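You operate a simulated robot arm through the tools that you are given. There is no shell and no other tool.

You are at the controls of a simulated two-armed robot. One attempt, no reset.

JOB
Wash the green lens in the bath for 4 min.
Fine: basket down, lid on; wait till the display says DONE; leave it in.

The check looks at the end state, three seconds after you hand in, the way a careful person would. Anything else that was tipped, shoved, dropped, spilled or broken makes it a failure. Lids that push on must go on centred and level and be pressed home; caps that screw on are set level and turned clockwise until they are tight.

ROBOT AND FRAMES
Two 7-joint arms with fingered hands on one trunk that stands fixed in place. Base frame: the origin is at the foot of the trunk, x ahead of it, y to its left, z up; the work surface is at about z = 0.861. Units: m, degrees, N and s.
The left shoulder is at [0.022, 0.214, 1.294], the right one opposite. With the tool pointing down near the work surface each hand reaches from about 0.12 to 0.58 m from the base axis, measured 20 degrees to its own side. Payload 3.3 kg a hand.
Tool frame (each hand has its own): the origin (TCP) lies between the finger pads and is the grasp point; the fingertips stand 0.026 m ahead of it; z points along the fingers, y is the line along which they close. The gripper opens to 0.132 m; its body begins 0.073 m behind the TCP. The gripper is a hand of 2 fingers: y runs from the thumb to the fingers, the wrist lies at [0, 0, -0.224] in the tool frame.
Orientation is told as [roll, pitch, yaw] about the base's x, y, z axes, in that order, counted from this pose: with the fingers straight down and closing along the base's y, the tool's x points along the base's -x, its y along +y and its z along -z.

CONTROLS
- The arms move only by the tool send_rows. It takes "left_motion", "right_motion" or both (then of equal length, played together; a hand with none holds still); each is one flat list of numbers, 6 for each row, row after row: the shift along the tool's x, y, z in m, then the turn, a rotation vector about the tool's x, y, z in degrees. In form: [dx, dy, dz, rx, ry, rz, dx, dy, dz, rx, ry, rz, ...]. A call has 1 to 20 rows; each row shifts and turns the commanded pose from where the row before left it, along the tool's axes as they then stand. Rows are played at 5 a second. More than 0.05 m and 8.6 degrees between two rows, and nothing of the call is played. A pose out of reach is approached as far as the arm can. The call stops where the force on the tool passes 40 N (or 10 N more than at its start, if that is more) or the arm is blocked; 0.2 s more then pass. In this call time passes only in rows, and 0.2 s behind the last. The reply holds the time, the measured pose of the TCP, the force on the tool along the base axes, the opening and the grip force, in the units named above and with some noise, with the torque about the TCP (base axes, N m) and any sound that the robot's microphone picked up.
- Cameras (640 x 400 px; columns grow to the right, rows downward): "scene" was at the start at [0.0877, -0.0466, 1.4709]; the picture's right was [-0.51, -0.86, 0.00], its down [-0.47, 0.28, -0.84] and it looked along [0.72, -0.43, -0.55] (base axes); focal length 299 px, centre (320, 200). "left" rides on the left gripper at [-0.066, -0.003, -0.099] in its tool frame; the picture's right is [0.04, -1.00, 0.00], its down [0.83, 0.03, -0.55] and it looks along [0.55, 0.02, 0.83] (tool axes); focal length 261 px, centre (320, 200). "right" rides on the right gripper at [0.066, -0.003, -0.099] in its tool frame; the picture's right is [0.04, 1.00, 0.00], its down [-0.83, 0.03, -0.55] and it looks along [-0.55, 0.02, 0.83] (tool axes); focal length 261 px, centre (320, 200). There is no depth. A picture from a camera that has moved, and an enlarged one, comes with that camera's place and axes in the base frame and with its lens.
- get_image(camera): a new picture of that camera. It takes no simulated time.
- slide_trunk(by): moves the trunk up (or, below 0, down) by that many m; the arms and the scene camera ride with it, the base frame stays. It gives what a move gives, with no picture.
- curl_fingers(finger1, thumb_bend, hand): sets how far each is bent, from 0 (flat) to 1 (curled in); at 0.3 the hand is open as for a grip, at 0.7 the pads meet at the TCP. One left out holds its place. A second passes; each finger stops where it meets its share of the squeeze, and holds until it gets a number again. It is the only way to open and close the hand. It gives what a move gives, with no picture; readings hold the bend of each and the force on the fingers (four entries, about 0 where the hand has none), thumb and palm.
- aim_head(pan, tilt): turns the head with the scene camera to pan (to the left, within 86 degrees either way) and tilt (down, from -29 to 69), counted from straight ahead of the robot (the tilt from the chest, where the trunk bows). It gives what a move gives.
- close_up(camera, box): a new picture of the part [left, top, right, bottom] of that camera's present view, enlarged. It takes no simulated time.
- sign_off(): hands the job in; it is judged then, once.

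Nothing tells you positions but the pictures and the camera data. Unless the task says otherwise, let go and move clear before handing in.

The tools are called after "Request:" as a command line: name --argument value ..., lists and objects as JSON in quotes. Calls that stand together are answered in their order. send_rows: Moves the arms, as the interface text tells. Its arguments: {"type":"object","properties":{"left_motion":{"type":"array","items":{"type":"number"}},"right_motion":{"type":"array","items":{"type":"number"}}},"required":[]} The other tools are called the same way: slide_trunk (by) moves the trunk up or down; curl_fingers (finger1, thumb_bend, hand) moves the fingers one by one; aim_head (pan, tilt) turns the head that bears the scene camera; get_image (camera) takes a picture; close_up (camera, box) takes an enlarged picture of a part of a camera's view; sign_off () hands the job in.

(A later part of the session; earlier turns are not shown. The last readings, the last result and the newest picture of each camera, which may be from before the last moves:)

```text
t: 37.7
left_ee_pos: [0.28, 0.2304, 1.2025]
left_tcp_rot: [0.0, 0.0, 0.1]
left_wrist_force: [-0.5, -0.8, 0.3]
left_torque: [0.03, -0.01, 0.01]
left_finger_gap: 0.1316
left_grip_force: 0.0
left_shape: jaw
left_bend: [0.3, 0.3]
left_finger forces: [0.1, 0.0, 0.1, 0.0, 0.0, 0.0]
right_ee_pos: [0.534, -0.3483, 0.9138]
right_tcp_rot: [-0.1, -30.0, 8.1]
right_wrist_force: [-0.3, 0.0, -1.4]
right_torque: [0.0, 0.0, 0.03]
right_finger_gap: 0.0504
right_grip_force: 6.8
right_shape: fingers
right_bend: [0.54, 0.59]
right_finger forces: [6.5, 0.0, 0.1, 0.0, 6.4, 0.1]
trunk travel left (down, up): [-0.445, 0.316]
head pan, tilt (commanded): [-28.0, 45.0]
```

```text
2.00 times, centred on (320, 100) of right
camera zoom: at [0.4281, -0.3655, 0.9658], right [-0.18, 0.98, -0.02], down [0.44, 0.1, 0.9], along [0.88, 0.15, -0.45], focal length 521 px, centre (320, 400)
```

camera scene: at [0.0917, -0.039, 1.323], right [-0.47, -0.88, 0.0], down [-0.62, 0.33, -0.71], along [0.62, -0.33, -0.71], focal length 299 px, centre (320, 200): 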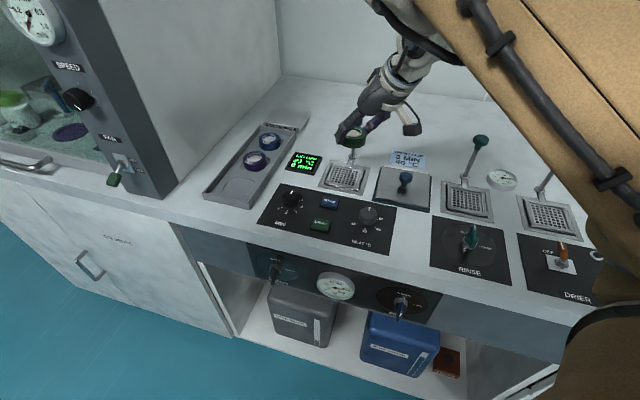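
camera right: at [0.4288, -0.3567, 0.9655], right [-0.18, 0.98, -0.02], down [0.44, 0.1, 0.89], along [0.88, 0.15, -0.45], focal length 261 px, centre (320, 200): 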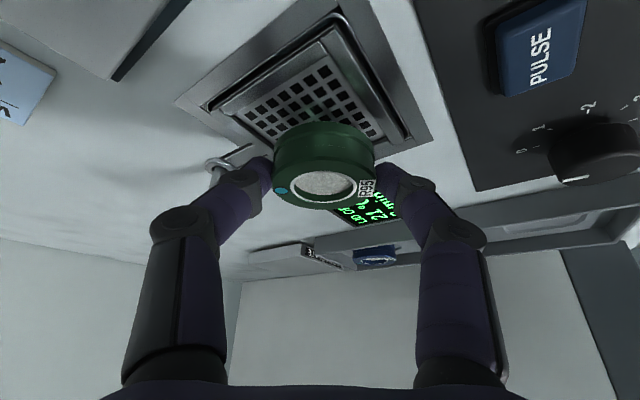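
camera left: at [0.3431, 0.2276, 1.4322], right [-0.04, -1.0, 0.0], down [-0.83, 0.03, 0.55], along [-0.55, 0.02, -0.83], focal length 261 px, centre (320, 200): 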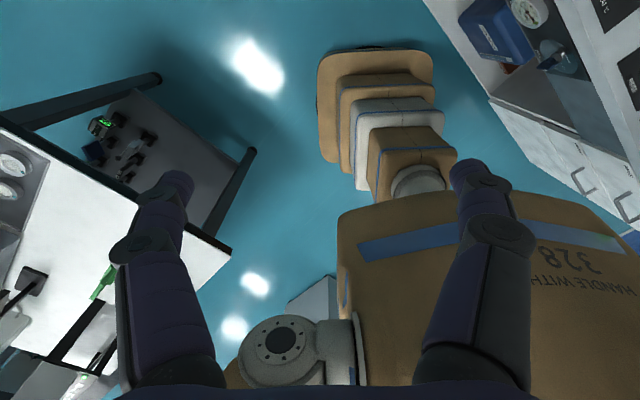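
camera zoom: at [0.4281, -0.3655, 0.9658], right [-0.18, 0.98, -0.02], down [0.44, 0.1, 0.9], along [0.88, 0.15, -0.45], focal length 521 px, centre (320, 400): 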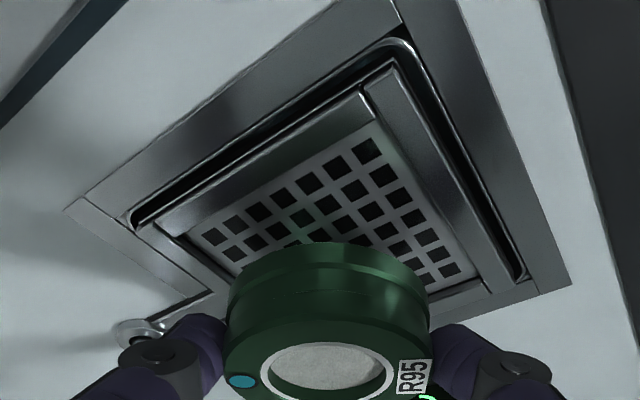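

The lens is centred over the basket. I'll lower it to just above the mesh and then feel for contact.

Request:
send_rows --right_motion '[0.0037, 0, 0.0064, 0, 0, 0, 0.0037, 0, 0.0064, 0, 0, 0]'

Request:
close_up --camera "right" --box '[160, 0, 480, 200]'

Request:
close_up --camera "scene" --box '[310, 120, 400, 200]'

```text
t: 38.3
left_ee_pos: [0.2807, 0.2313, 1.2017]
left_tcp_rot: [0.0, 0.0, 0.0]
left_wrist_force: [0.7, -0.4, -0.5]
left_torque: [0.0, -0.01, 0.01]
left_finger_gap: 0.1318
left_grip_force: 0.1
left_shape: jaw
left_bend: [0.3, 0.3]
left_finger forces: [0.1, 0.1, 0.1, 0.0, 0.1, 0.1]
right_ee_pos: [0.5329, -0.348, 0.8979]
right_tcp_rot: [0.1, -30.1, 8.2]
right_wrist_force: [-0.8, -0.2, -0.3]
right_torque: [-0.01, 0.0, 0.02]
right_finger_gap: 0.0507
right_grip_force: 6.8
right_shape: fingers
right_bend: [0.54, 0.59]
right_finger forces: [6.5, 0.0, 0.1, 0.0, 6.4, 0.1]
trunk travel left (down, up): [-0.445, 0.316]
head pan, tilt (commanded): [-28.0, 45.0]
```

```text
2.00 times, centred on (320, 100) of right
camera zoom: at [0.428, -0.3658, 0.9509], right [-0.17, 0.98, -0.02], down [0.43, 0.1, 0.9], along [0.88, 0.15, -0.44], focal length 521 px, centre (320, 400)
```

zoom: 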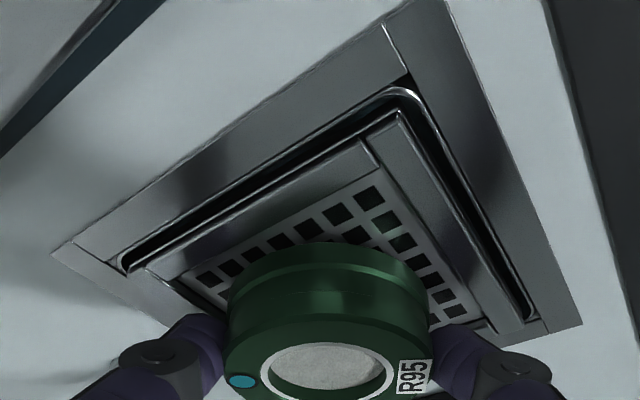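

```text
5.00 times, centred on (355, 160) of scene
camera zoom: at [0.0919, -0.0391, 1.3229], right [-0.47, -0.88, 0.0], down [-0.62, 0.33, -0.71], along [0.62, -0.33, -0.71], focal length 1496 px, centre (145, 400)
```

zoom: 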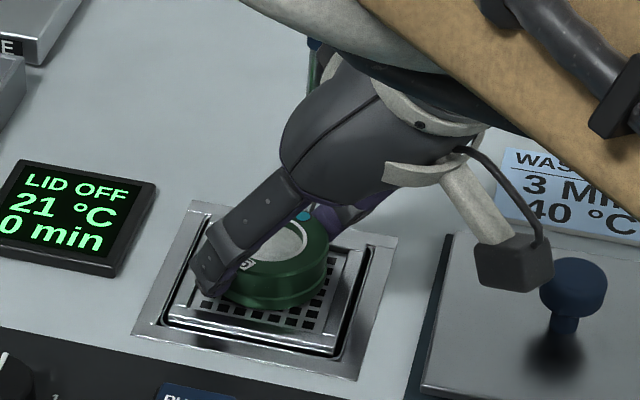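

Request:
send_rows --right_motion '[0.0012, 0, 0.0021, 0, 0, 0]'

Request:
send_rows --right_motion '[0.001, 0, 0.0017, 0, 0, 0]'

Request:
close_up --camera "right" --box '[160, 0, 480, 200]'

```text
t: 38.7
left_ee_pos: [0.2813, 0.2306, 1.2031]
left_tcp_rot: [-0.2, 0.0, 0.0]
left_wrist_force: [-0.3, -0.4, -0.2]
left_torque: [0.01, 0.01, 0.02]
left_finger_gap: 0.1319
left_grip_force: 0.1
left_shape: jaw
left_bend: [0.3, 0.3]
left_finger forces: [0.0, 0.0, 0.1, 0.0, 0.0, 0.0]
right_ee_pos: [0.5333, -0.348, 0.8962]
right_tcp_rot: [-0.1, -29.9, 8.0]
right_wrist_force: [0.1, 0.2, 1.1]
right_torque: [0.06, 0.02, 0.0]
right_finger_gap: 0.0508
right_grip_force: 6.7
right_shape: fingers
right_bend: [0.54, 0.59]
right_finger forces: [6.5, 0.0, 0.0, 0.0, 6.6, 0.1]
trunk travel left (down, up): [-0.445, 0.316]
head pan, tilt (commanded): [-28.0, 45.0]
```

```text
t: 39.1
left_ee_pos: [0.2805, 0.231, 1.2026]
left_tcp_rot: [0.0, -0.1, 0.0]
left_wrist_force: [0.3, 0.4, -0.1]
left_torque: [0.0, 0.03, -0.02]
left_finger_gap: 0.1318
left_grip_force: 0.2
left_shape: jaw
left_bend: [0.3, 0.3]
left_finger forces: [0.0, 0.0, 0.0, 0.1, 0.0, 0.1]
right_ee_pos: [0.5332, -0.3472, 0.8945]
right_tcp_rot: [0.0, -30.1, 8.2]
right_wrist_force: [0.3, 0.6, 3.5]
right_torque: [0.05, -0.06, -0.01]
right_finger_gap: 0.0503
right_grip_force: 6.0
right_shape: fingers
right_bend: [0.54, 0.59]
right_finger forces: [6.8, 0.0, 0.1, 0.0, 6.7, 0.1]
trunk travel left (down, up): [-0.445, 0.316]
head pan, tilt (commanded): [-28.0, 45.0]
```

```text
2.00 times, centred on (320, 100) of right
camera zoom: at [0.4276, -0.3656, 0.9466], right [-0.17, 0.98, -0.02], down [0.43, 0.1, 0.9], along [0.88, 0.15, -0.44], focal length 521 px, centre (320, 400)
```

zoom: 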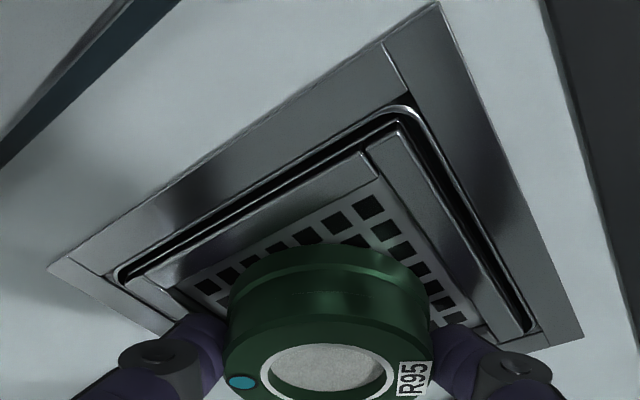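

I feel contact starting (3.5 N), and by the hole pattern the lens sits about 4 mm too deep toward the rod. I'll raise a touch, shift it back, and lower again.

Request:
send_rows --right_motion '[0.0006, 0.0032, -0.0037, 0, 0, 0, 0, 0, 0, 0, 0, 0]'

Request:
send_rows --right_motion '[0.0012, 0, 0.0021, 0, 0, 0]'

Request:
close_up --camera "right" --box '[160, 0, 480, 200]'

Request:
close_up --camera "scene" --box '[310, 140, 390, 190]'

```text
t: 39.7
left_ee_pos: [0.2807, 0.2306, 1.2025]
left_tcp_rot: [-0.1, 0.0, 0.0]
left_wrist_force: [0.2, -0.2, -0.2]
left_torque: [0.01, 0.0, 0.0]
left_finger_gap: 0.1322
left_grip_force: 0.0
left_shape: jaw
left_bend: [0.3, 0.3]
left_finger forces: [0.1, 0.0, 0.0, 0.0, 0.0, 0.0]
right_ee_pos: [0.5301, -0.3461, 0.8968]
right_tcp_rot: [0.0, -30.0, 8.0]
right_wrist_force: [0.5, -0.5, -0.5]
right_torque: [0.0, -0.01, -0.02]
right_finger_gap: 0.0503
right_grip_force: 6.6
right_shape: fingers
right_bend: [0.54, 0.59]
right_finger forces: [6.7, 0.0, 0.0, 0.0, 6.7, 0.0]
trunk travel left (down, up): [-0.445, 0.316]
head pan, tilt (commanded): [-28.0, 45.0]
```

```text
t: 40.1
left_ee_pos: [0.2804, 0.2306, 1.2023]
left_tcp_rot: [0.0, 0.1, -0.1]
left_wrist_force: [0.1, 0.9, -0.2]
left_torque: [0.03, 0.04, -0.01]
left_finger_gap: 0.1318
left_grip_force: 0.0
left_shape: jaw
left_bend: [0.3, 0.3]
left_finger forces: [0.1, 0.0, 0.0, 0.0, 0.0, 0.0]
right_ee_pos: [0.53, -0.3448, 0.8945]
right_tcp_rot: [0.0, -30.2, 8.0]
right_wrist_force: [0.6, -0.5, -0.3]
right_torque: [0.05, 0.01, 0.0]
right_finger_gap: 0.0502
right_grip_force: 6.4
right_shape: fingers
right_bend: [0.54, 0.59]
right_finger forces: [6.7, 0.1, 0.1, 0.0, 6.7, 0.1]
trunk travel left (down, up): [-0.445, 0.316]
head pan, tilt (commanded): [-28.0, 45.0]
```

```text
2.00 times, centred on (320, 100) of right
camera zoom: at [0.425, -0.3628, 0.947], right [-0.17, 0.98, -0.02], down [0.43, 0.1, 0.9], along [0.88, 0.15, -0.44], focal length 521 px, centre (320, 400)
```

zoom: 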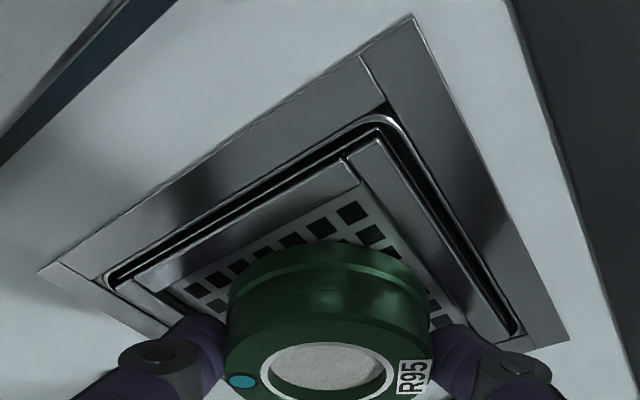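

```text
8.00 times, centred on (350, 165) of scene
camera zoom: at [0.0918, -0.039, 1.3229], right [-0.47, -0.88, 0.0], down [-0.62, 0.33, -0.71], along [0.62, -0.33, -0.71], focal length 2394 px, centre (80, 480)
```

zoom: 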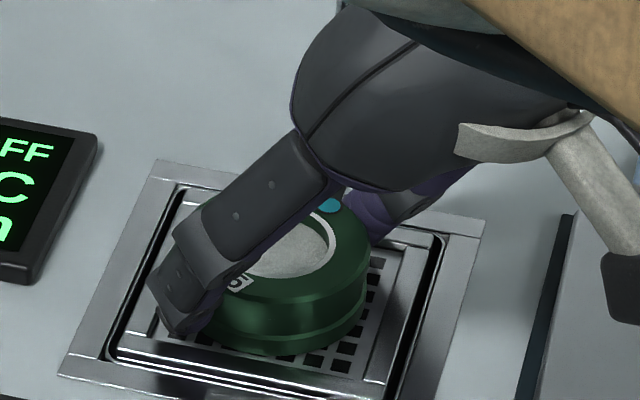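

Request:
send_rows --right_motion '[0.0018, 0, 0.0008, 0, 0, 0]'

Request:
send_rows --right_motion '[0.0008, 0, 0.0013, 0, 0, 0]'

```text
t: 40.5
left_ee_pos: [0.2805, 0.2305, 1.2018]
left_tcp_rot: [0.1, 0.0, -0.1]
left_wrist_force: [-0.5, 0.3, 0.4]
left_torque: [-0.04, 0.0, 0.02]
left_finger_gap: 0.1319
left_grip_force: 0.0
left_shape: jaw
left_bend: [0.3, 0.3]
left_finger forces: [0.1, 0.0, 0.1, 0.0, 0.0, 0.0]
right_ee_pos: [0.5285, -0.3458, 0.8919]
right_tcp_rot: [-0.2, -30.1, 8.1]
right_wrist_force: [1.2, 0.8, 3.2]
right_torque: [0.07, -0.09, -0.02]
right_finger_gap: 0.0505
right_grip_force: 7.1
right_shape: fingers
right_bend: [0.54, 0.59]
right_finger forces: [6.9, 0.0, 0.1, 0.0, 6.6, 0.1]
trunk travel left (down, up): [-0.445, 0.316]
head pan, tilt (commanded): [-28.0, 45.0]
```

```text
t: 40.9
left_ee_pos: [0.2808, 0.2313, 1.2018]
left_tcp_rot: [0.0, 0.0, -0.1]
left_wrist_force: [-0.7, 0.1, 0.7]
left_torque: [-0.04, 0.01, -0.01]
left_finger_gap: 0.132
left_grip_force: 0.1
left_shape: jaw
left_bend: [0.3, 0.3]
left_finger forces: [0.0, 0.0, 0.0, 0.1, 0.1, 0.0]
right_ee_pos: [0.5285, -0.3461, 0.8908]
right_tcp_rot: [0.0, -30.0, 8.1]
right_wrist_force: [0.5, 0.1, 1.2]
right_torque: [0.04, -0.02, 0.02]
right_finger_gap: 0.0503
right_grip_force: 6.9
right_shape: fingers
right_bend: [0.54, 0.59]
right_finger forces: [6.8, 0.0, 0.0, 0.0, 6.7, 0.0]
trunk travel left (down, up): [-0.445, 0.316]
head pan, tilt (commanded): [-28.0, 45.0]
```

Request:
close_up --camera "right" --box '[160, 0, 480, 200]'

Request:
close_up --camera "scene" --box '[310, 140, 390, 190]'

```text
2.00 times, centred on (320, 100) of right
camera zoom: at [0.4234, -0.3631, 0.9436], right [-0.17, 0.98, -0.02], down [0.44, 0.1, 0.9], along [0.88, 0.15, -0.45], focal length 521 px, centre (320, 400)
```

zoom: 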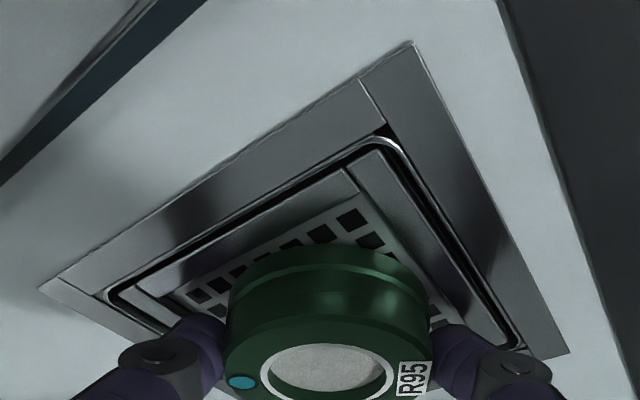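

```text
8.00 times, centred on (350, 165) of scene
camera zoom: at [0.0918, -0.0389, 1.3229], right [-0.47, -0.88, 0.0], down [-0.62, 0.33, -0.71], along [0.62, -0.33, -0.71], focal length 2394 px, centre (80, 480)
```

zoom: 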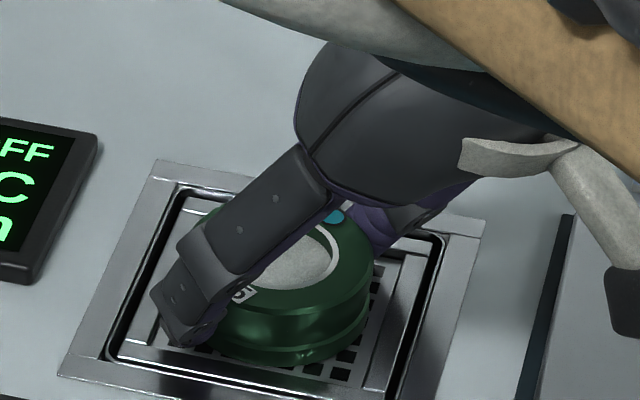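

Contact is light and the lens sits inside the basket. I'll open the fingers a little to release it and check.

Request:
curl_fingers --hand "right" --finger1 0.5 --thumb_bend 0.52

Request:
close_up --camera "right" --box '[160, 0, 480, 200]'

Request:
close_up --camera "scene" --box '[310, 140, 390, 190]'

```text
t: 41.9
left_ee_pos: [0.28, 0.2305, 1.2022]
left_tcp_rot: [0.0, 0.0, 0.1]
left_wrist_force: [0.8, 0.8, 0.4]
left_torque: [0.07, 0.0, 0.0]
left_finger_gap: 0.1321
left_grip_force: 0.1
left_shape: jaw
left_bend: [0.3, 0.3]
left_finger forces: [0.0, 0.0, 0.0, 0.0, 0.0, 0.0]
right_ee_pos: [0.5279, -0.3455, 0.8906]
right_tcp_rot: [0.1, -30.0, 8.0]
right_wrist_force: [0.3, -0.9, -1.0]
right_torque: [-0.01, 0.02, 0.01]
right_finger_gap: 0.0624
right_grip_force: 0.1
right_shape: fingers
right_bend: [0.5, 0.52]
right_finger forces: [0.0, 0.0, 0.0, 0.1, 0.0, 0.0]
trunk travel left (down, up): [-0.445, 0.316]
head pan, tilt (commanded): [-28.0, 45.0]
```

```text
2.00 times, centred on (320, 100) of right
camera zoom: at [0.4235, -0.3632, 0.9437], right [-0.17, 0.98, -0.02], down [0.44, 0.1, 0.9], along [0.88, 0.15, -0.45], focal length 521 px, centre (320, 400)
```

zoom: 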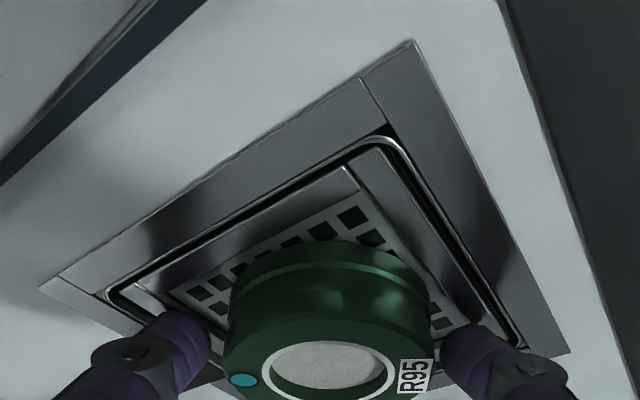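

```text
8.00 times, centred on (350, 165) of scene
camera zoom: at [0.0918, -0.039, 1.3229], right [-0.47, -0.88, 0.0], down [-0.62, 0.33, -0.71], along [0.62, -0.33, -0.71], focal length 2394 px, centre (80, 480)
```

zoom: 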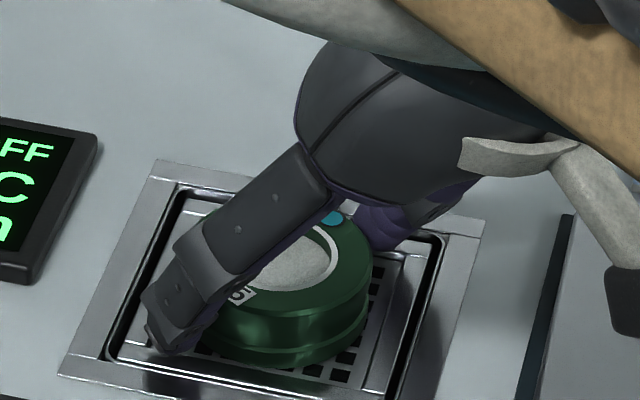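

Released. I'll lift straight up and check the lens stays put.

Request:
send_rows --right_motion '[-0.01, 0, -0.0173, 0, 0, 0, -0.01, 0, -0.0173, 0, 0, 0, -0.02, 0, -0.0346, 0, 0, 0, -0.02, 0, -0.0346, 0, 0, 0]'

Request:
get_image --camera "right"

Request:
close_up --camera "scene" --box '[300, 110, 420, 210]'

```text
t: 42.9
left_ee_pos: [0.2796, 0.2307, 1.2026]
left_tcp_rot: [-0.1, -0.1, 0.0]
left_wrist_force: [-0.3, 0.8, -0.5]
left_torque: [0.0, 0.04, -0.02]
left_finger_gap: 0.1319
left_grip_force: 0.0
left_shape: jaw
left_bend: [0.3, 0.3]
left_finger forces: [0.0, 0.1, 0.0, 0.0, 0.0, 0.0]
right_ee_pos: [0.5258, -0.3522, 1.0027]
right_tcp_rot: [0.6, -29.4, 6.6]
right_wrist_force: [0.6, 0.1, 0.2]
right_torque: [-0.02, -0.01, -0.03]
right_finger_gap: 0.0626
right_grip_force: 0.0
right_shape: fingers
right_bend: [0.5, 0.52]
right_finger forces: [0.1, 0.1, 0.1, 0.1, 0.0, 0.0]
trunk travel left (down, up): [-0.445, 0.316]
head pan, tilt (commanded): [-28.0, 45.0]
```

```text
taken
camera right: at [0.4211, -0.3677, 1.0581], right [-0.16, 0.99, -0.01], down [0.45, 0.08, 0.89], along [0.88, 0.13, -0.45], focal length 261 px, centre (320, 200)
```

right: 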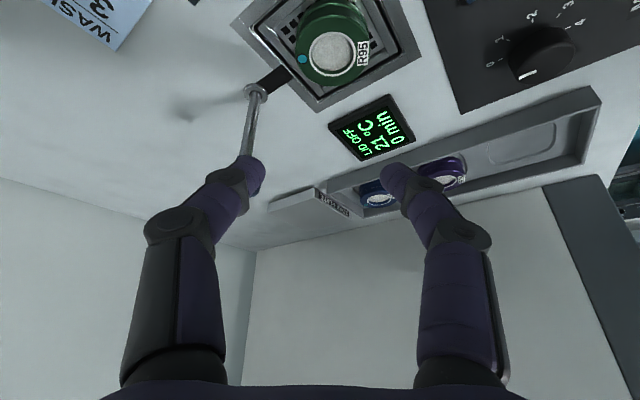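

```text
4.00 times, centred on (360, 160) of scene
camera zoom: at [0.0916, -0.0389, 1.323], right [-0.47, -0.88, 0.0], down [-0.62, 0.33, -0.71], along [0.62, -0.33, -0.71], focal length 1197 px, centre (160, 360)
```

zoom: 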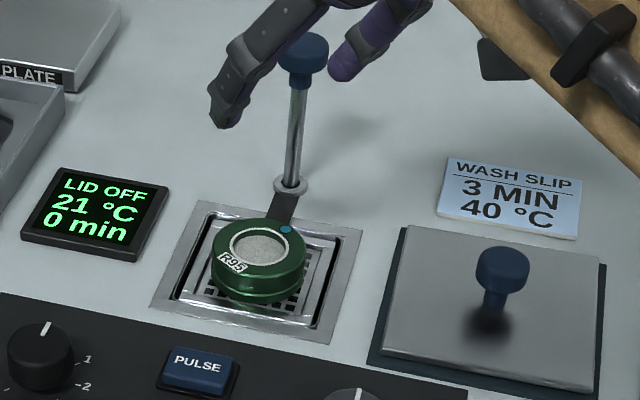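

The lens rests flat in the basket, which already slid down a few millimetres. Next I'll make a closed fingertip and press the blue knob at about (0.598, −0.402, 0.96) straight down.

Request:
curl_fingers --hand "right" --finger1 0.7 --thumb_bend 0.7

Request:
send_rows --right_motion '[-0.0325, -0.019, -0.0125, 0, 0, 0, -0.0325, -0.019, -0.0125, 0, 0, 0]'

Request:
get_image --camera "right"

Request:
get_image --camera "scene"

```text
t: 43.9
left_ee_pos: [0.2806, 0.2305, 1.2032]
left_tcp_rot: [0.0, 0.1, 0.0]
left_wrist_force: [0.0, 0.2, 1.0]
left_torque: [0.03, 0.02, 0.04]
left_finger_gap: 0.132
left_grip_force: 0.0
left_shape: jaw
left_bend: [0.3, 0.3]
left_finger forces: [0.0, 0.0, 0.0, 0.0, 0.1, 0.0]
right_ee_pos: [0.5272, -0.352, 1.0086]
right_tcp_rot: [0.6, -30.0, 6.6]
right_wrist_force: [-0.4, 1.2, 0.1]
right_torque: [-0.01, -0.01, 0.03]
right_finger_gap: 0.0022
right_grip_force: 0.1
right_shape: fingers
right_bend: [0.7, 0.7]
right_finger forces: [0.1, 0.0, 0.0, 0.0, 0.0, 0.0]
trunk travel left (down, up): [-0.445, 0.316]
head pan, tilt (commanded): [-28.0, 45.0]
```

```text
t: 44.5
left_ee_pos: [0.2803, 0.2306, 1.2027]
left_tcp_rot: [0.0, 0.0, -0.1]
left_wrist_force: [-0.2, -0.7, 0.2]
left_torque: [0.0, 0.0, -0.03]
left_finger_gap: 0.132
left_grip_force: 0.0
left_shape: jaw
left_bend: [0.3, 0.3]
left_finger forces: [0.1, 0.0, 0.0, 0.1, 0.0, 0.0]
right_ee_pos: [0.5778, -0.3766, 1.0643]
right_tcp_rot: [0.0, -30.2, 8.1]
right_wrist_force: [-0.5, -0.8, -0.1]
right_torque: [0.0, 0.02, -0.04]
right_finger_gap: 0.0021
right_grip_force: 0.2
right_shape: fingers
right_bend: [0.7, 0.7]
right_finger forces: [0.1, 0.1, 0.0, 0.0, 0.0, 0.0]
trunk travel left (down, up): [-0.445, 0.316]
head pan, tilt (commanded): [-28.0, 45.0]
```

```text
taken
camera right: at [0.4718, -0.3929, 1.1178], right [-0.18, 0.98, -0.02], down [0.43, 0.1, 0.9], along [0.88, 0.15, -0.44], focal length 261 px, centre (320, 200)
```

right: 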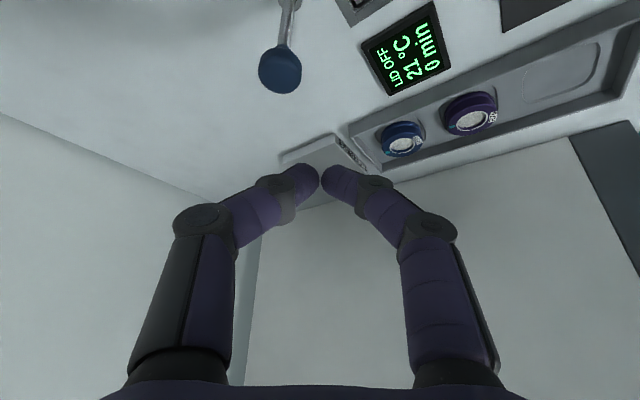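

```text
taken
camera scene: at [0.0918, -0.0396, 1.3229], right [-0.47, -0.88, 0.0], down [-0.62, 0.33, -0.71], along [0.62, -0.33, -0.71], focal length 299 px, centre (320, 200)
```

scene: 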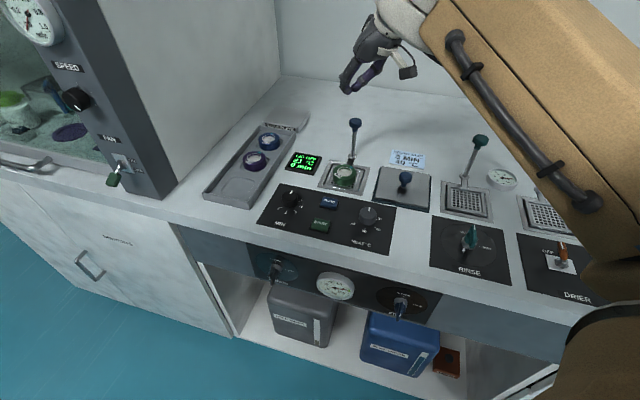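

Request:
send_rows --right_motion '[0.0103, -0.0139, 0.0252, 0, 0, 0, 0.0103, -0.0139, 0.0252, 0, 0, 0]'

Request:
get_image --camera "right"

Request:
close_up --camera "scene" --box '[300, 80, 420, 180]'

```text
t: 45.1
left_ee_pos: [0.2801, 0.229, 1.2026]
left_tcp_rot: [0.0, 0.0, 0.0]
left_wrist_force: [0.3, -0.4, 0.7]
left_torque: [0.0, -0.01, -0.01]
left_finger_gap: 0.1319
left_grip_force: 0.0
left_shape: jaw
left_bend: [0.3, 0.3]
left_finger forces: [0.0, 0.0, 0.0, 0.1, 0.0, 0.0]
right_ee_pos: [0.5878, -0.4033, 1.0112]
right_tcp_rot: [0.0, -30.0, 8.0]
right_wrist_force: [0.3, -0.5, -0.3]
right_torque: [0.04, -0.01, 0.02]
right_finger_gap: 0.002
right_grip_force: 0.0
right_shape: fingers
right_bend: [0.7, 0.7]
right_finger forces: [0.0, 0.0, 0.1, 0.0, 0.0, 0.0]
trunk travel left (down, up): [-0.445, 0.316]
head pan, tilt (commanded): [-28.0, 45.0]
```

```text
taken
camera right: at [0.4829, -0.4207, 1.0634], right [-0.17, 0.98, -0.02], down [0.43, 0.1, 0.9], along [0.88, 0.15, -0.44], focal length 261 px, centre (320, 200)
```

right: 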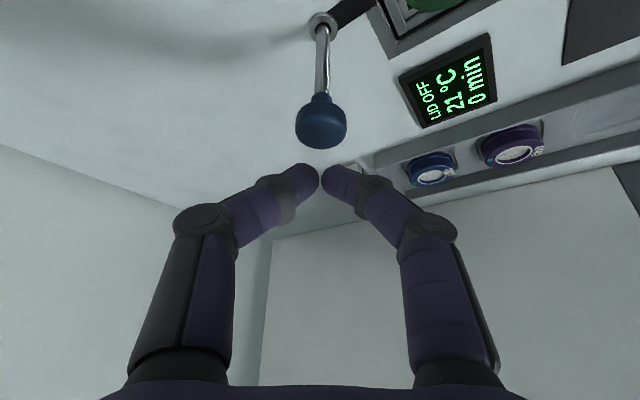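

```text
4.00 times, centred on (360, 130) of scene
camera zoom: at [0.0919, -0.0391, 1.3229], right [-0.47, -0.88, 0.0], down [-0.62, 0.33, -0.71], along [0.62, -0.33, -0.71], focal length 1197 px, centre (160, 480)
```

zoom: 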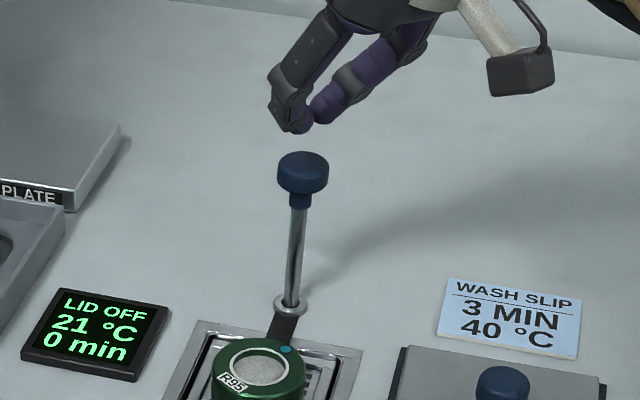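

The closed fingertips are lined up over the knob, about 2 cm above. I'll press down in steps and watch the force.

Request:
send_rows --right_motion '[0.005, 0, 0.0087, 0, 0, 0, 0.005, 0, 0.0087, 0, 0, 0, 0.004, 0, 0.007, 0, 0, 0, 0.004, 0, 0.007, 0, 0, 0]'

Request:
close_up --camera "scene" --box '[300, 80, 420, 180]'

```text
t: 46.1
left_ee_pos: [0.2811, 0.231, 1.2026]
left_tcp_rot: [0.0, 0.0, 0.1]
left_wrist_force: [-0.2, 0.1, -0.2]
left_torque: [0.05, 0.03, -0.02]
left_finger_gap: 0.1322
left_grip_force: 0.1
left_shape: jaw
left_bend: [0.3, 0.3]
left_finger forces: [0.1, 0.1, 0.0, 0.0, 0.0, 0.1]
right_ee_pos: [0.589, -0.4024, 0.9747]
right_tcp_rot: [0.0, -29.9, 8.0]
right_wrist_force: [1.0, 0.0, 0.0]
right_torque: [0.01, 0.0, 0.02]
right_finger_gap: 0.0018
right_grip_force: 0.0
right_shape: fingers
right_bend: [0.7, 0.7]
right_finger forces: [0.1, 0.1, 0.1, 0.0, 0.0, 0.1]
trunk travel left (down, up): [-0.445, 0.316]
head pan, tilt (commanded): [-28.0, 45.0]
```

```text
4.00 times, centred on (360, 130) of scene
camera zoom: at [0.0918, -0.0389, 1.3229], right [-0.47, -0.88, 0.0], down [-0.62, 0.33, -0.71], along [0.62, -0.33, -0.71], focal length 1197 px, centre (160, 480)
```

zoom: 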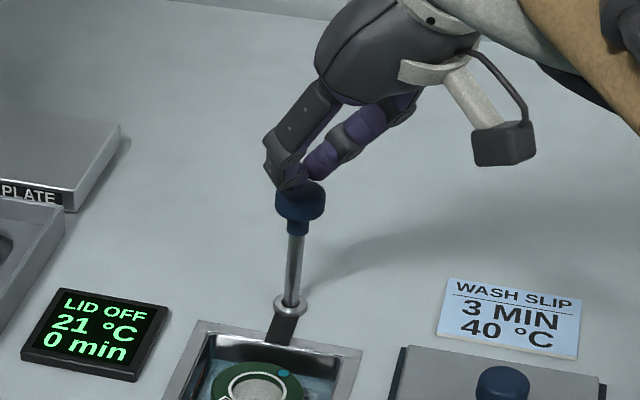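

The knob is going down easily and the lens is sinking into the water. I'll keep pressing.

Request:
send_rows --right_motion '[0.005, 0, 0.0087, 0, 0, 0, 0.005, 0, 0.0087, 0, 0, 0, 0.004, 0, 0.007, 0, 0, 0]'

Request:
close_up --camera "scene" --box '[300, 100, 420, 200]'

```text
t: 46.9
left_ee_pos: [0.2812, 0.2298, 1.2019]
left_tcp_rot: [0.0, 0.1, 0.0]
left_wrist_force: [0.6, 0.4, 0.3]
left_torque: [0.03, 0.01, 0.01]
left_finger_gap: 0.1319
left_grip_force: 0.1
left_shape: jaw
left_bend: [0.3, 0.3]
left_finger forces: [0.0, 0.0, 0.0, 0.1, 0.0, 0.0]
right_ee_pos: [0.5881, -0.4034, 0.9458]
right_tcp_rot: [0.0, -30.0, 8.1]
right_wrist_force: [0.2, 1.1, -0.8]
right_torque: [-0.02, 0.03, 0.0]
right_finger_gap: 0.0017
right_grip_force: 0.1
right_shape: fingers
right_bend: [0.7, 0.7]
right_finger forces: [0.0, 0.0, 0.1, 0.0, 0.0, 0.0]
trunk travel left (down, up): [-0.445, 0.316]
head pan, tilt (commanded): [-28.0, 45.0]
```

```text
4.00 times, centred on (360, 150) of scene
camera zoom: at [0.0919, -0.0391, 1.3229], right [-0.47, -0.88, 0.0], down [-0.62, 0.33, -0.71], along [0.62, -0.33, -0.71], focal length 1197 px, centre (160, 400)
```

zoom: 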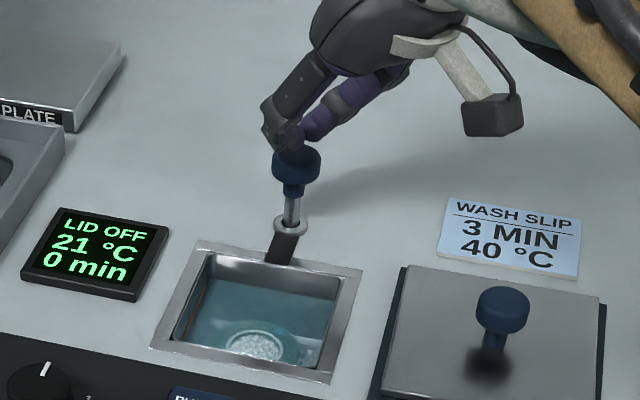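

Request:
send_rows --right_motion '[0.0025, 0, 0.0043, 0, 0, 0, 0.0025, 0, 0.0043, 0, 0, 0, 0.0025, 0, 0.0043, 0, 0, 0]'

Request:
close_up --camera "scene" --box '[300, 100, 420, 200]'

```text
t: 47.7
left_ee_pos: [0.2794, 0.2327, 1.2023]
left_tcp_rot: [-0.1, 0.0, 0.0]
left_wrist_force: [0.7, -0.1, -0.7]
left_torque: [0.0, -0.02, 0.01]
left_finger_gap: 0.1319
left_grip_force: 0.0
left_shape: jaw
left_bend: [0.3, 0.3]
left_finger forces: [0.0, 0.0, 0.1, 0.1, 0.0, 0.0]
right_ee_pos: [0.5889, -0.4029, 0.9352]
right_tcp_rot: [-0.2, -30.4, 8.2]
right_wrist_force: [-2.0, -2.1, 18.1]
right_torque: [-0.06, -0.12, 0.0]
right_finger_gap: 0.001
right_grip_force: 8.6
right_shape: fingers
right_bend: [0.7, 0.7]
right_finger forces: [6.3, 0.0, 0.0, 0.0, 11.6, 0.0]
trunk travel left (down, up): [-0.445, 0.316]
head pan, tilt (commanded): [-28.0, 45.0]
```

```text
4.00 times, centred on (360, 150) of scene
camera zoom: at [0.0901, -0.038, 1.3234], right [-0.47, -0.88, 0.0], down [-0.62, 0.33, -0.71], along [0.63, -0.33, -0.71], focal length 1197 px, centre (160, 400)
```

zoom: 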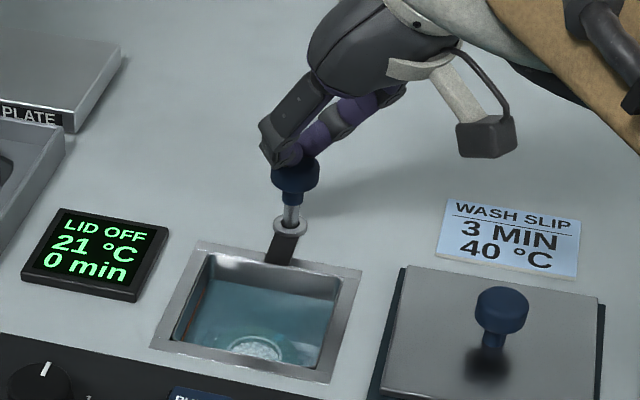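

I've hit the bottom stop (18 N). I'll lift off and check the basket stays down.

Request:
send_rows --right_motion '[-0.0075, 0, -0.013, 0, 0, 0, -0.02, 0, -0.0346, 0, 0, 0, -0.02, 0, -0.0346, 0, 0, 0]'

Request:
close_up --camera "scene" --box '[280, 110, 440, 210]'

Request:
get_image --camera "right"

```text
t: 48.5
left_ee_pos: [0.2804, 0.231, 1.2023]
left_tcp_rot: [0.1, -0.1, 0.0]
left_wrist_force: [0.4, 0.2, 0.9]
left_torque: [-0.03, 0.0, 0.01]
left_finger_gap: 0.1319
left_grip_force: 0.0
left_shape: jaw
left_bend: [0.3, 0.3]
left_finger forces: [0.0, 0.1, 0.0, 0.0, 0.0, 0.0]
right_ee_pos: [0.5886, -0.4041, 1.0268]
right_tcp_rot: [-0.1, -30.1, 8.0]
right_wrist_force: [-0.9, 0.5, 0.7]
right_torque: [-0.01, 0.01, 0.04]
right_finger_gap: 0.0015
right_grip_force: 0.0
right_shape: fingers
right_bend: [0.7, 0.7]
right_finger forces: [0.0, 0.0, 0.1, 0.0, 0.0, 0.0]
trunk travel left (down, up): [-0.445, 0.316]
head pan, tilt (commanded): [-28.0, 45.0]
```

```text
4.00 times, centred on (360, 160) of scene
camera zoom: at [0.0914, -0.039, 1.323], right [-0.47, -0.88, 0.0], down [-0.62, 0.33, -0.71], along [0.62, -0.33, -0.71], focal length 1197 px, centre (160, 360)
```

zoom: 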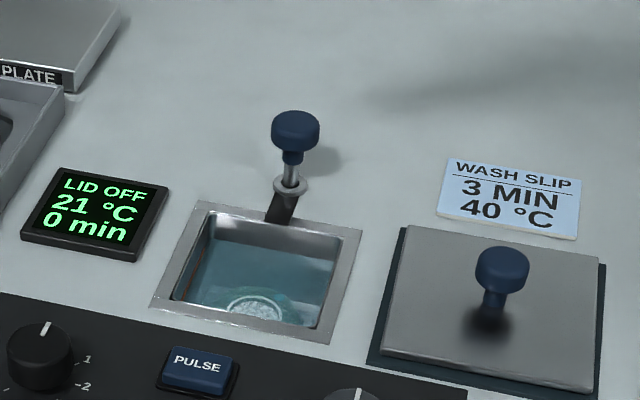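

```text
taken
camera right: at [0.483, -0.4211, 1.08], right [-0.17, 0.98, -0.02], down [0.43, 0.1, 0.9], along [0.88, 0.15, -0.45], focal length 261 px, centre (320, 200)
```

right: 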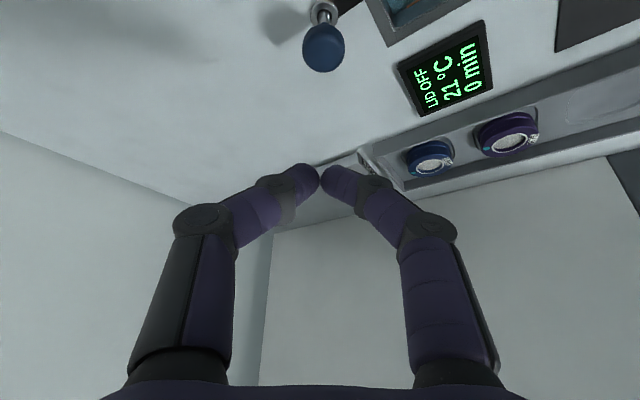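

The basket is down and stays down with the lens underwater. Next is the lid: its knob is near (0.442, −0.437, 0.90) and it must go to the bath centre (0.539, −0.343). I'll open the hand partway and move over the lid.

Request:
send_rows --right_motion '[0.038, -0.0028, -0.0133, 0, 0, 0, 0.038, -0.0028, -0.0133, 0, 0, 0, 0.038, -0.0028, -0.0133, 0, 0, 0, 0.038, -0.0028, -0.0133, 0, 0, 0]'

Request:
curl_fingers --hand "right" --finger1 0.5 --thumb_bend 0.5

Request:
get_image --camera "right"

Request:
aim_head --pan -38 --tilt 50

Request:
get_image --camera "scene"

```text
t: 49.5
left_ee_pos: [0.2803, 0.23, 1.2025]
left_tcp_rot: [0.0, 0.0, 0.0]
left_wrist_force: [-0.7, 0.6, -0.1]
left_torque: [0.0, -0.02, 0.01]
left_finger_gap: 0.1319
left_grip_force: 0.1
left_shape: jaw
left_bend: [0.3, 0.3]
left_finger forces: [0.0, 0.0, 0.0, 0.0, 0.1, 0.0]
right_ee_pos: [0.4336, -0.4351, 0.9926]
right_tcp_rot: [0.0, -30.1, 7.9]
right_wrist_force: [-0.2, 0.1, 0.1]
right_torque: [-0.06, 0.01, 0.0]
right_finger_gap: 0.0014
right_grip_force: 0.0
right_shape: fingers
right_bend: [0.7, 0.7]
right_finger forces: [0.0, 0.1, 0.1, 0.1, 0.1, 0.1]
trunk travel left (down, up): [-0.445, 0.316]
head pan, tilt (commanded): [-28.0, 45.0]
```

```text
t: 50.5
left_ee_pos: [0.2802, 0.2314, 1.2026]
left_tcp_rot: [0.0, 0.0, 0.0]
left_wrist_force: [-0.3, -0.3, -0.1]
left_torque: [0.02, -0.02, 0.0]
left_finger_gap: 0.132
left_grip_force: 0.1
left_shape: jaw
left_bend: [0.3, 0.3]
left_finger forces: [0.0, 0.1, 0.0, 0.0, 0.0, 0.0]
right_ee_pos: [0.4339, -0.4351, 0.9947]
right_tcp_rot: [0.0, -29.9, 8.0]
right_wrist_force: [0.2, 0.1, 0.3]
right_torque: [0.02, 0.0, 0.01]
right_finger_gap: 0.0659
right_grip_force: 0.0
right_shape: fingers
right_bend: [0.5, 0.5]
right_finger forces: [0.0, 0.1, 0.0, 0.1, 0.1, 0.0]
trunk travel left (down, up): [-0.445, 0.316]
head pan, tilt (commanded): [-28.0, 45.0]
```

```text
taken
camera right: at [0.3288, -0.4528, 1.0472], right [-0.17, 0.98, -0.02], down [0.44, 0.1, 0.9], along [0.88, 0.15, -0.45], focal length 261 px, centre (320, 200)
```

right: 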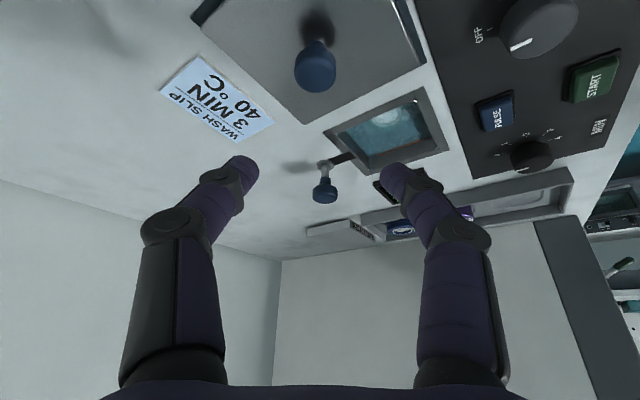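

```text
t: 51.2
left_ee_pos: [0.2817, 0.2318, 1.2012]
left_tcp_rot: [0.0, 0.0, 0.0]
left_wrist_force: [0.4, -0.6, -1.0]
left_torque: [0.0, -0.03, 0.01]
left_finger_gap: 0.132
left_grip_force: 0.1
left_shape: jaw
left_bend: [0.3, 0.3]
left_finger forces: [0.0, 0.0, 0.1, 0.0, 0.0, 0.1]
right_ee_pos: [0.4343, -0.4345, 0.995]
right_tcp_rot: [0.0, -30.0, 8.0]
right_wrist_force: [0.8, -0.6, 0.3]
right_torque: [0.02, 0.02, 0.0]
right_finger_gap: 0.066
right_grip_force: 0.1
right_shape: fingers
right_bend: [0.5, 0.5]
right_finger forces: [0.0, 0.1, 0.0, 0.0, 0.0, 0.0]
trunk travel left (down, up): [-0.445, 0.316]
head pan, tilt (commanded): [-38.0, 50.0]
```

```text
taken
camera scene: at [0.0807, -0.0482, 1.3161], right [-0.62, -0.79, 0.0], down [-0.6, 0.47, -0.64], along [0.51, -0.4, -0.77], focal length 299 px, centre (320, 200)
```

scene: 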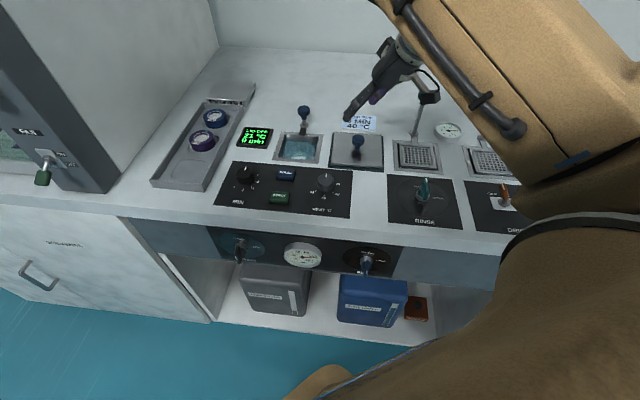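

Request:
close_up --camera "right" --box '[180, 0, 440, 160]'

Request:
close_up --camera "scene" --box '[260, 90, 420, 190]'

```text
2.46 times, centred on (310, 80) of right
camera zoom: at [0.3288, -0.4528, 1.0472], right [-0.17, 0.98, -0.02], down [0.44, 0.1, 0.9], along [0.88, 0.15, -0.45], focal length 642 px, centre (345, 495)
```

zoom: 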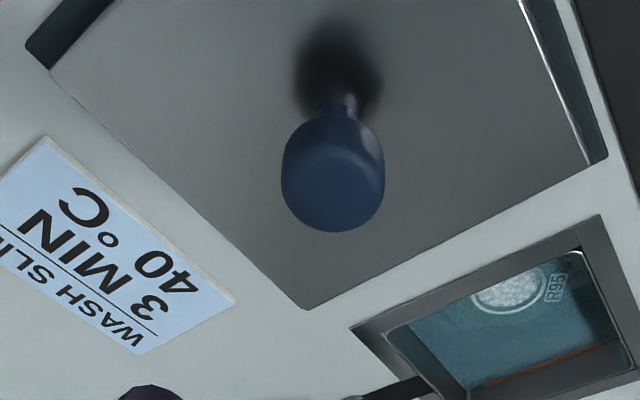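

```text
4.00 times, centred on (340, 140) of scene
camera zoom: at [0.0807, -0.0482, 1.3161], right [-0.62, -0.79, 0.0], down [-0.6, 0.47, -0.64], along [0.51, -0.4, -0.77], focal length 1197 px, centre (240, 440)
```

zoom: 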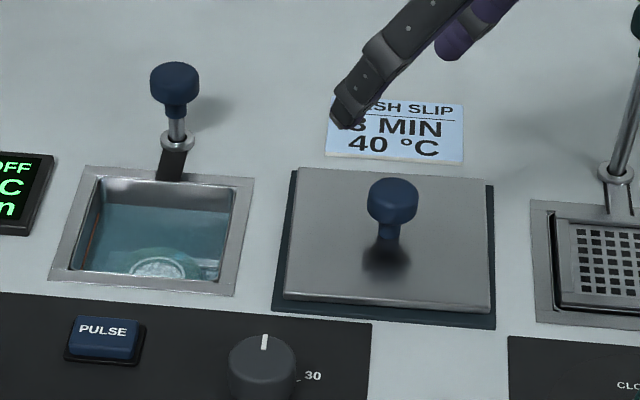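

The lid knob's top is at about (0.4445, −0.439, 0.901), and the bath is offset from the lid by about (0.0955, 0.094). I'll lower to just above grasp height around the knob.

Request:
send_rows --right_motion '[0.0178, -0.0027, 0.033, 0, 0, 0, 0.0178, -0.0027, 0.033, 0, 0, 0]'

Request:
get_image --camera "right"

Request:
close_up --camera "scene" --box '[280, 90, 440, 190]'

```text
t: 51.8
left_ee_pos: [0.2805, 0.2306, 1.2021]
left_tcp_rot: [0.0, 0.0, -0.1]
left_wrist_force: [0.0, -0.3, -0.5]
left_torque: [0.01, 0.04, 0.01]
left_finger_gap: 0.1317
left_grip_force: 0.1
left_shape: jaw
left_bend: [0.3, 0.3]
left_finger forces: [0.0, 0.1, 0.0, 0.0, 0.1, 0.0]
right_ee_pos: [0.4359, -0.441, 0.9198]
right_tcp_rot: [-0.1, -30.0, 8.0]
right_wrist_force: [-1.1, -0.7, -0.5]
right_torque: [0.01, -0.01, -0.03]
right_finger_gap: 0.0661
right_grip_force: 0.1
right_shape: fingers
right_bend: [0.5, 0.5]
right_finger forces: [0.1, 0.0, 0.0, 0.1, 0.0, 0.1]
trunk travel left (down, up): [-0.445, 0.316]
head pan, tilt (commanded): [-38.0, 50.0]
```

```text
taken
camera right: at [0.3297, -0.4584, 0.9729], right [-0.17, 0.98, -0.02], down [0.44, 0.1, 0.9], along [0.88, 0.15, -0.45], focal length 261 px, centre (320, 200)
```

right: 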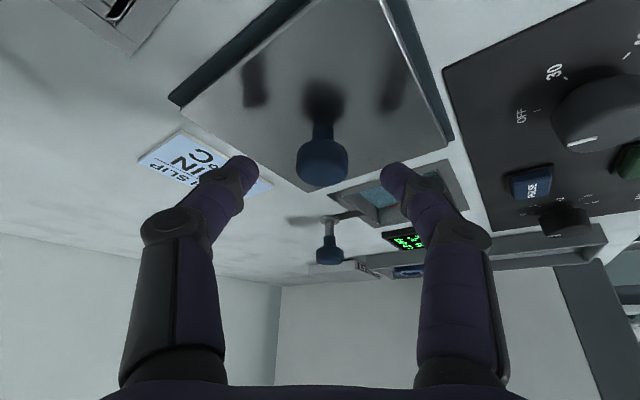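

```text
4.00 times, centred on (360, 140) of scene
camera zoom: at [0.0808, -0.0486, 1.316], right [-0.62, -0.79, 0.0], down [-0.6, 0.47, -0.64], along [0.51, -0.4, -0.77], focal length 1197 px, centre (160, 440)
```

zoom: 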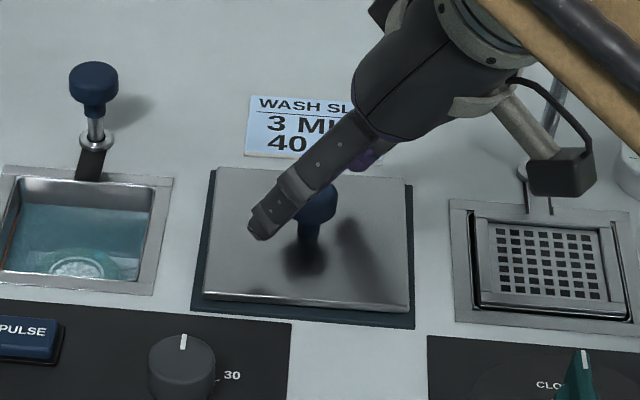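

Request:
send_rows --right_motion '[0.0035, 0, 0.006, 0, 0, 0, 0.0035, 0, 0.006, 0, 0, 0]'

Request:
close_up --camera "right" --box '[160, 60, 480, 260]'

Request:
close_up --camera "scene" --box '[280, 90, 440, 190]'

```text
t: 52.4
left_ee_pos: [0.2797, 0.2306, 1.2026]
left_tcp_rot: [0.0, -0.1, 0.0]
left_wrist_force: [-0.2, -0.1, -0.2]
left_torque: [0.0, 0.01, 0.0]
left_finger_gap: 0.132
left_grip_force: 0.0
left_shape: jaw
left_bend: [0.3, 0.3]
left_finger forces: [0.0, 0.1, 0.0, 0.0, 0.0, 0.0]
right_ee_pos: [0.4356, -0.441, 0.9082]
right_tcp_rot: [0.0, -29.9, 8.1]
right_wrist_force: [-0.1, 0.8, -0.3]
right_torque: [-0.03, 0.01, 0.01]
right_finger_gap: 0.066
right_grip_force: 0.2
right_shape: fingers
right_bend: [0.5, 0.5]
right_finger forces: [0.1, 0.0, 0.0, 0.0, 0.1, 0.0]
trunk travel left (down, up): [-0.445, 0.316]
head pan, tilt (commanded): [-38.0, 50.0]
```

```text
2.00 times, centred on (320, 160) of right
camera zoom: at [0.3304, -0.458, 0.9599], right [-0.18, 0.98, -0.02], down [0.43, 0.1, 0.9], along [0.88, 0.15, -0.44], focal length 521 px, centre (320, 280)
```

zoom: 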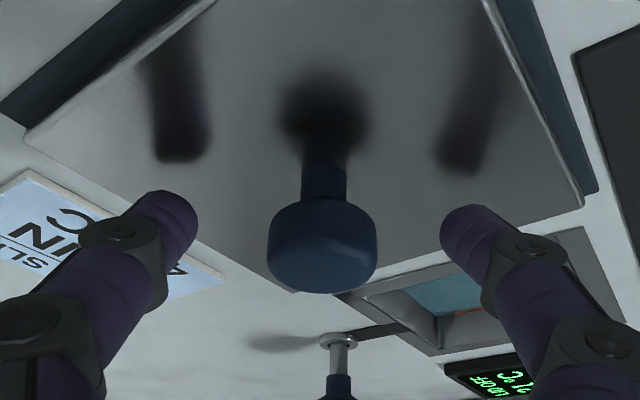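

```text
4.00 times, centred on (360, 140) of scene
camera zoom: at [0.0806, -0.0482, 1.316], right [-0.62, -0.79, 0.0], down [-0.6, 0.47, -0.64], along [0.51, -0.4, -0.77], focal length 1197 px, centre (160, 440)
```

zoom: 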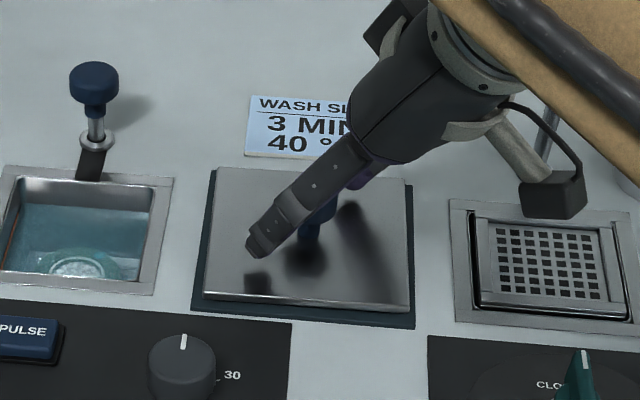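

The knob head sits between the pads with the tips about 8 mm above the plate. I'll close firmly on it.

Request:
curl_fingers --hand "right" --finger1 0.75 --thumb_bend 0.75

Request:
close_up --camera "right" --box '[160, 60, 480, 260]'

```text
t: 53.4
left_ee_pos: [0.2807, 0.2299, 1.2034]
left_tcp_rot: [0.0, -0.1, -0.1]
left_wrist_force: [0.1, 0.0, -0.1]
left_torque: [0.01, 0.01, -0.02]
left_finger_gap: 0.1322
left_grip_force: 0.0
left_shape: jaw
left_bend: [0.3, 0.3]
left_finger forces: [0.0, 0.0, 0.0, 0.0, 0.1, 0.0]
right_ee_pos: [0.4356, -0.4402, 0.9066]
right_tcp_rot: [0.0, -30.0, 8.0]
right_wrist_force: [-0.4, -0.1, 0.2]
right_torque: [-0.03, 0.01, -0.02]
right_finger_gap: 0.0231
right_grip_force: 12.4
right_shape: fingers
right_bend: [0.68, 0.68]
right_finger forces: [12.6, 0.0, 0.0, 0.0, 12.7, 0.0]
trunk travel left (down, up): [-0.445, 0.316]
head pan, tilt (commanded): [-38.0, 50.0]
```

```text
2.00 times, centred on (320, 160) of right
camera zoom: at [0.3304, -0.4582, 0.96], right [-0.17, 0.98, -0.02], down [0.44, 0.1, 0.9], along [0.88, 0.15, -0.45], focal length 521 px, centre (320, 280)
```

zoom: 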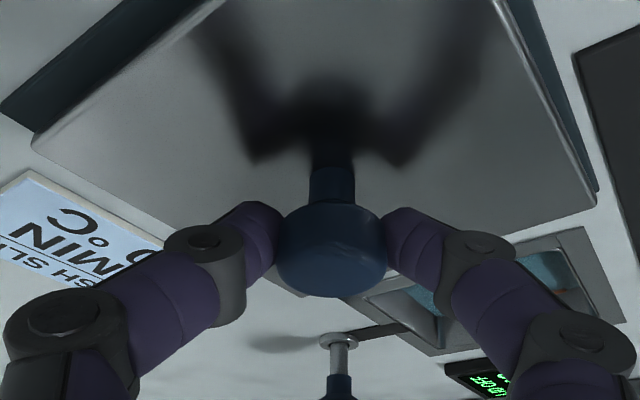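

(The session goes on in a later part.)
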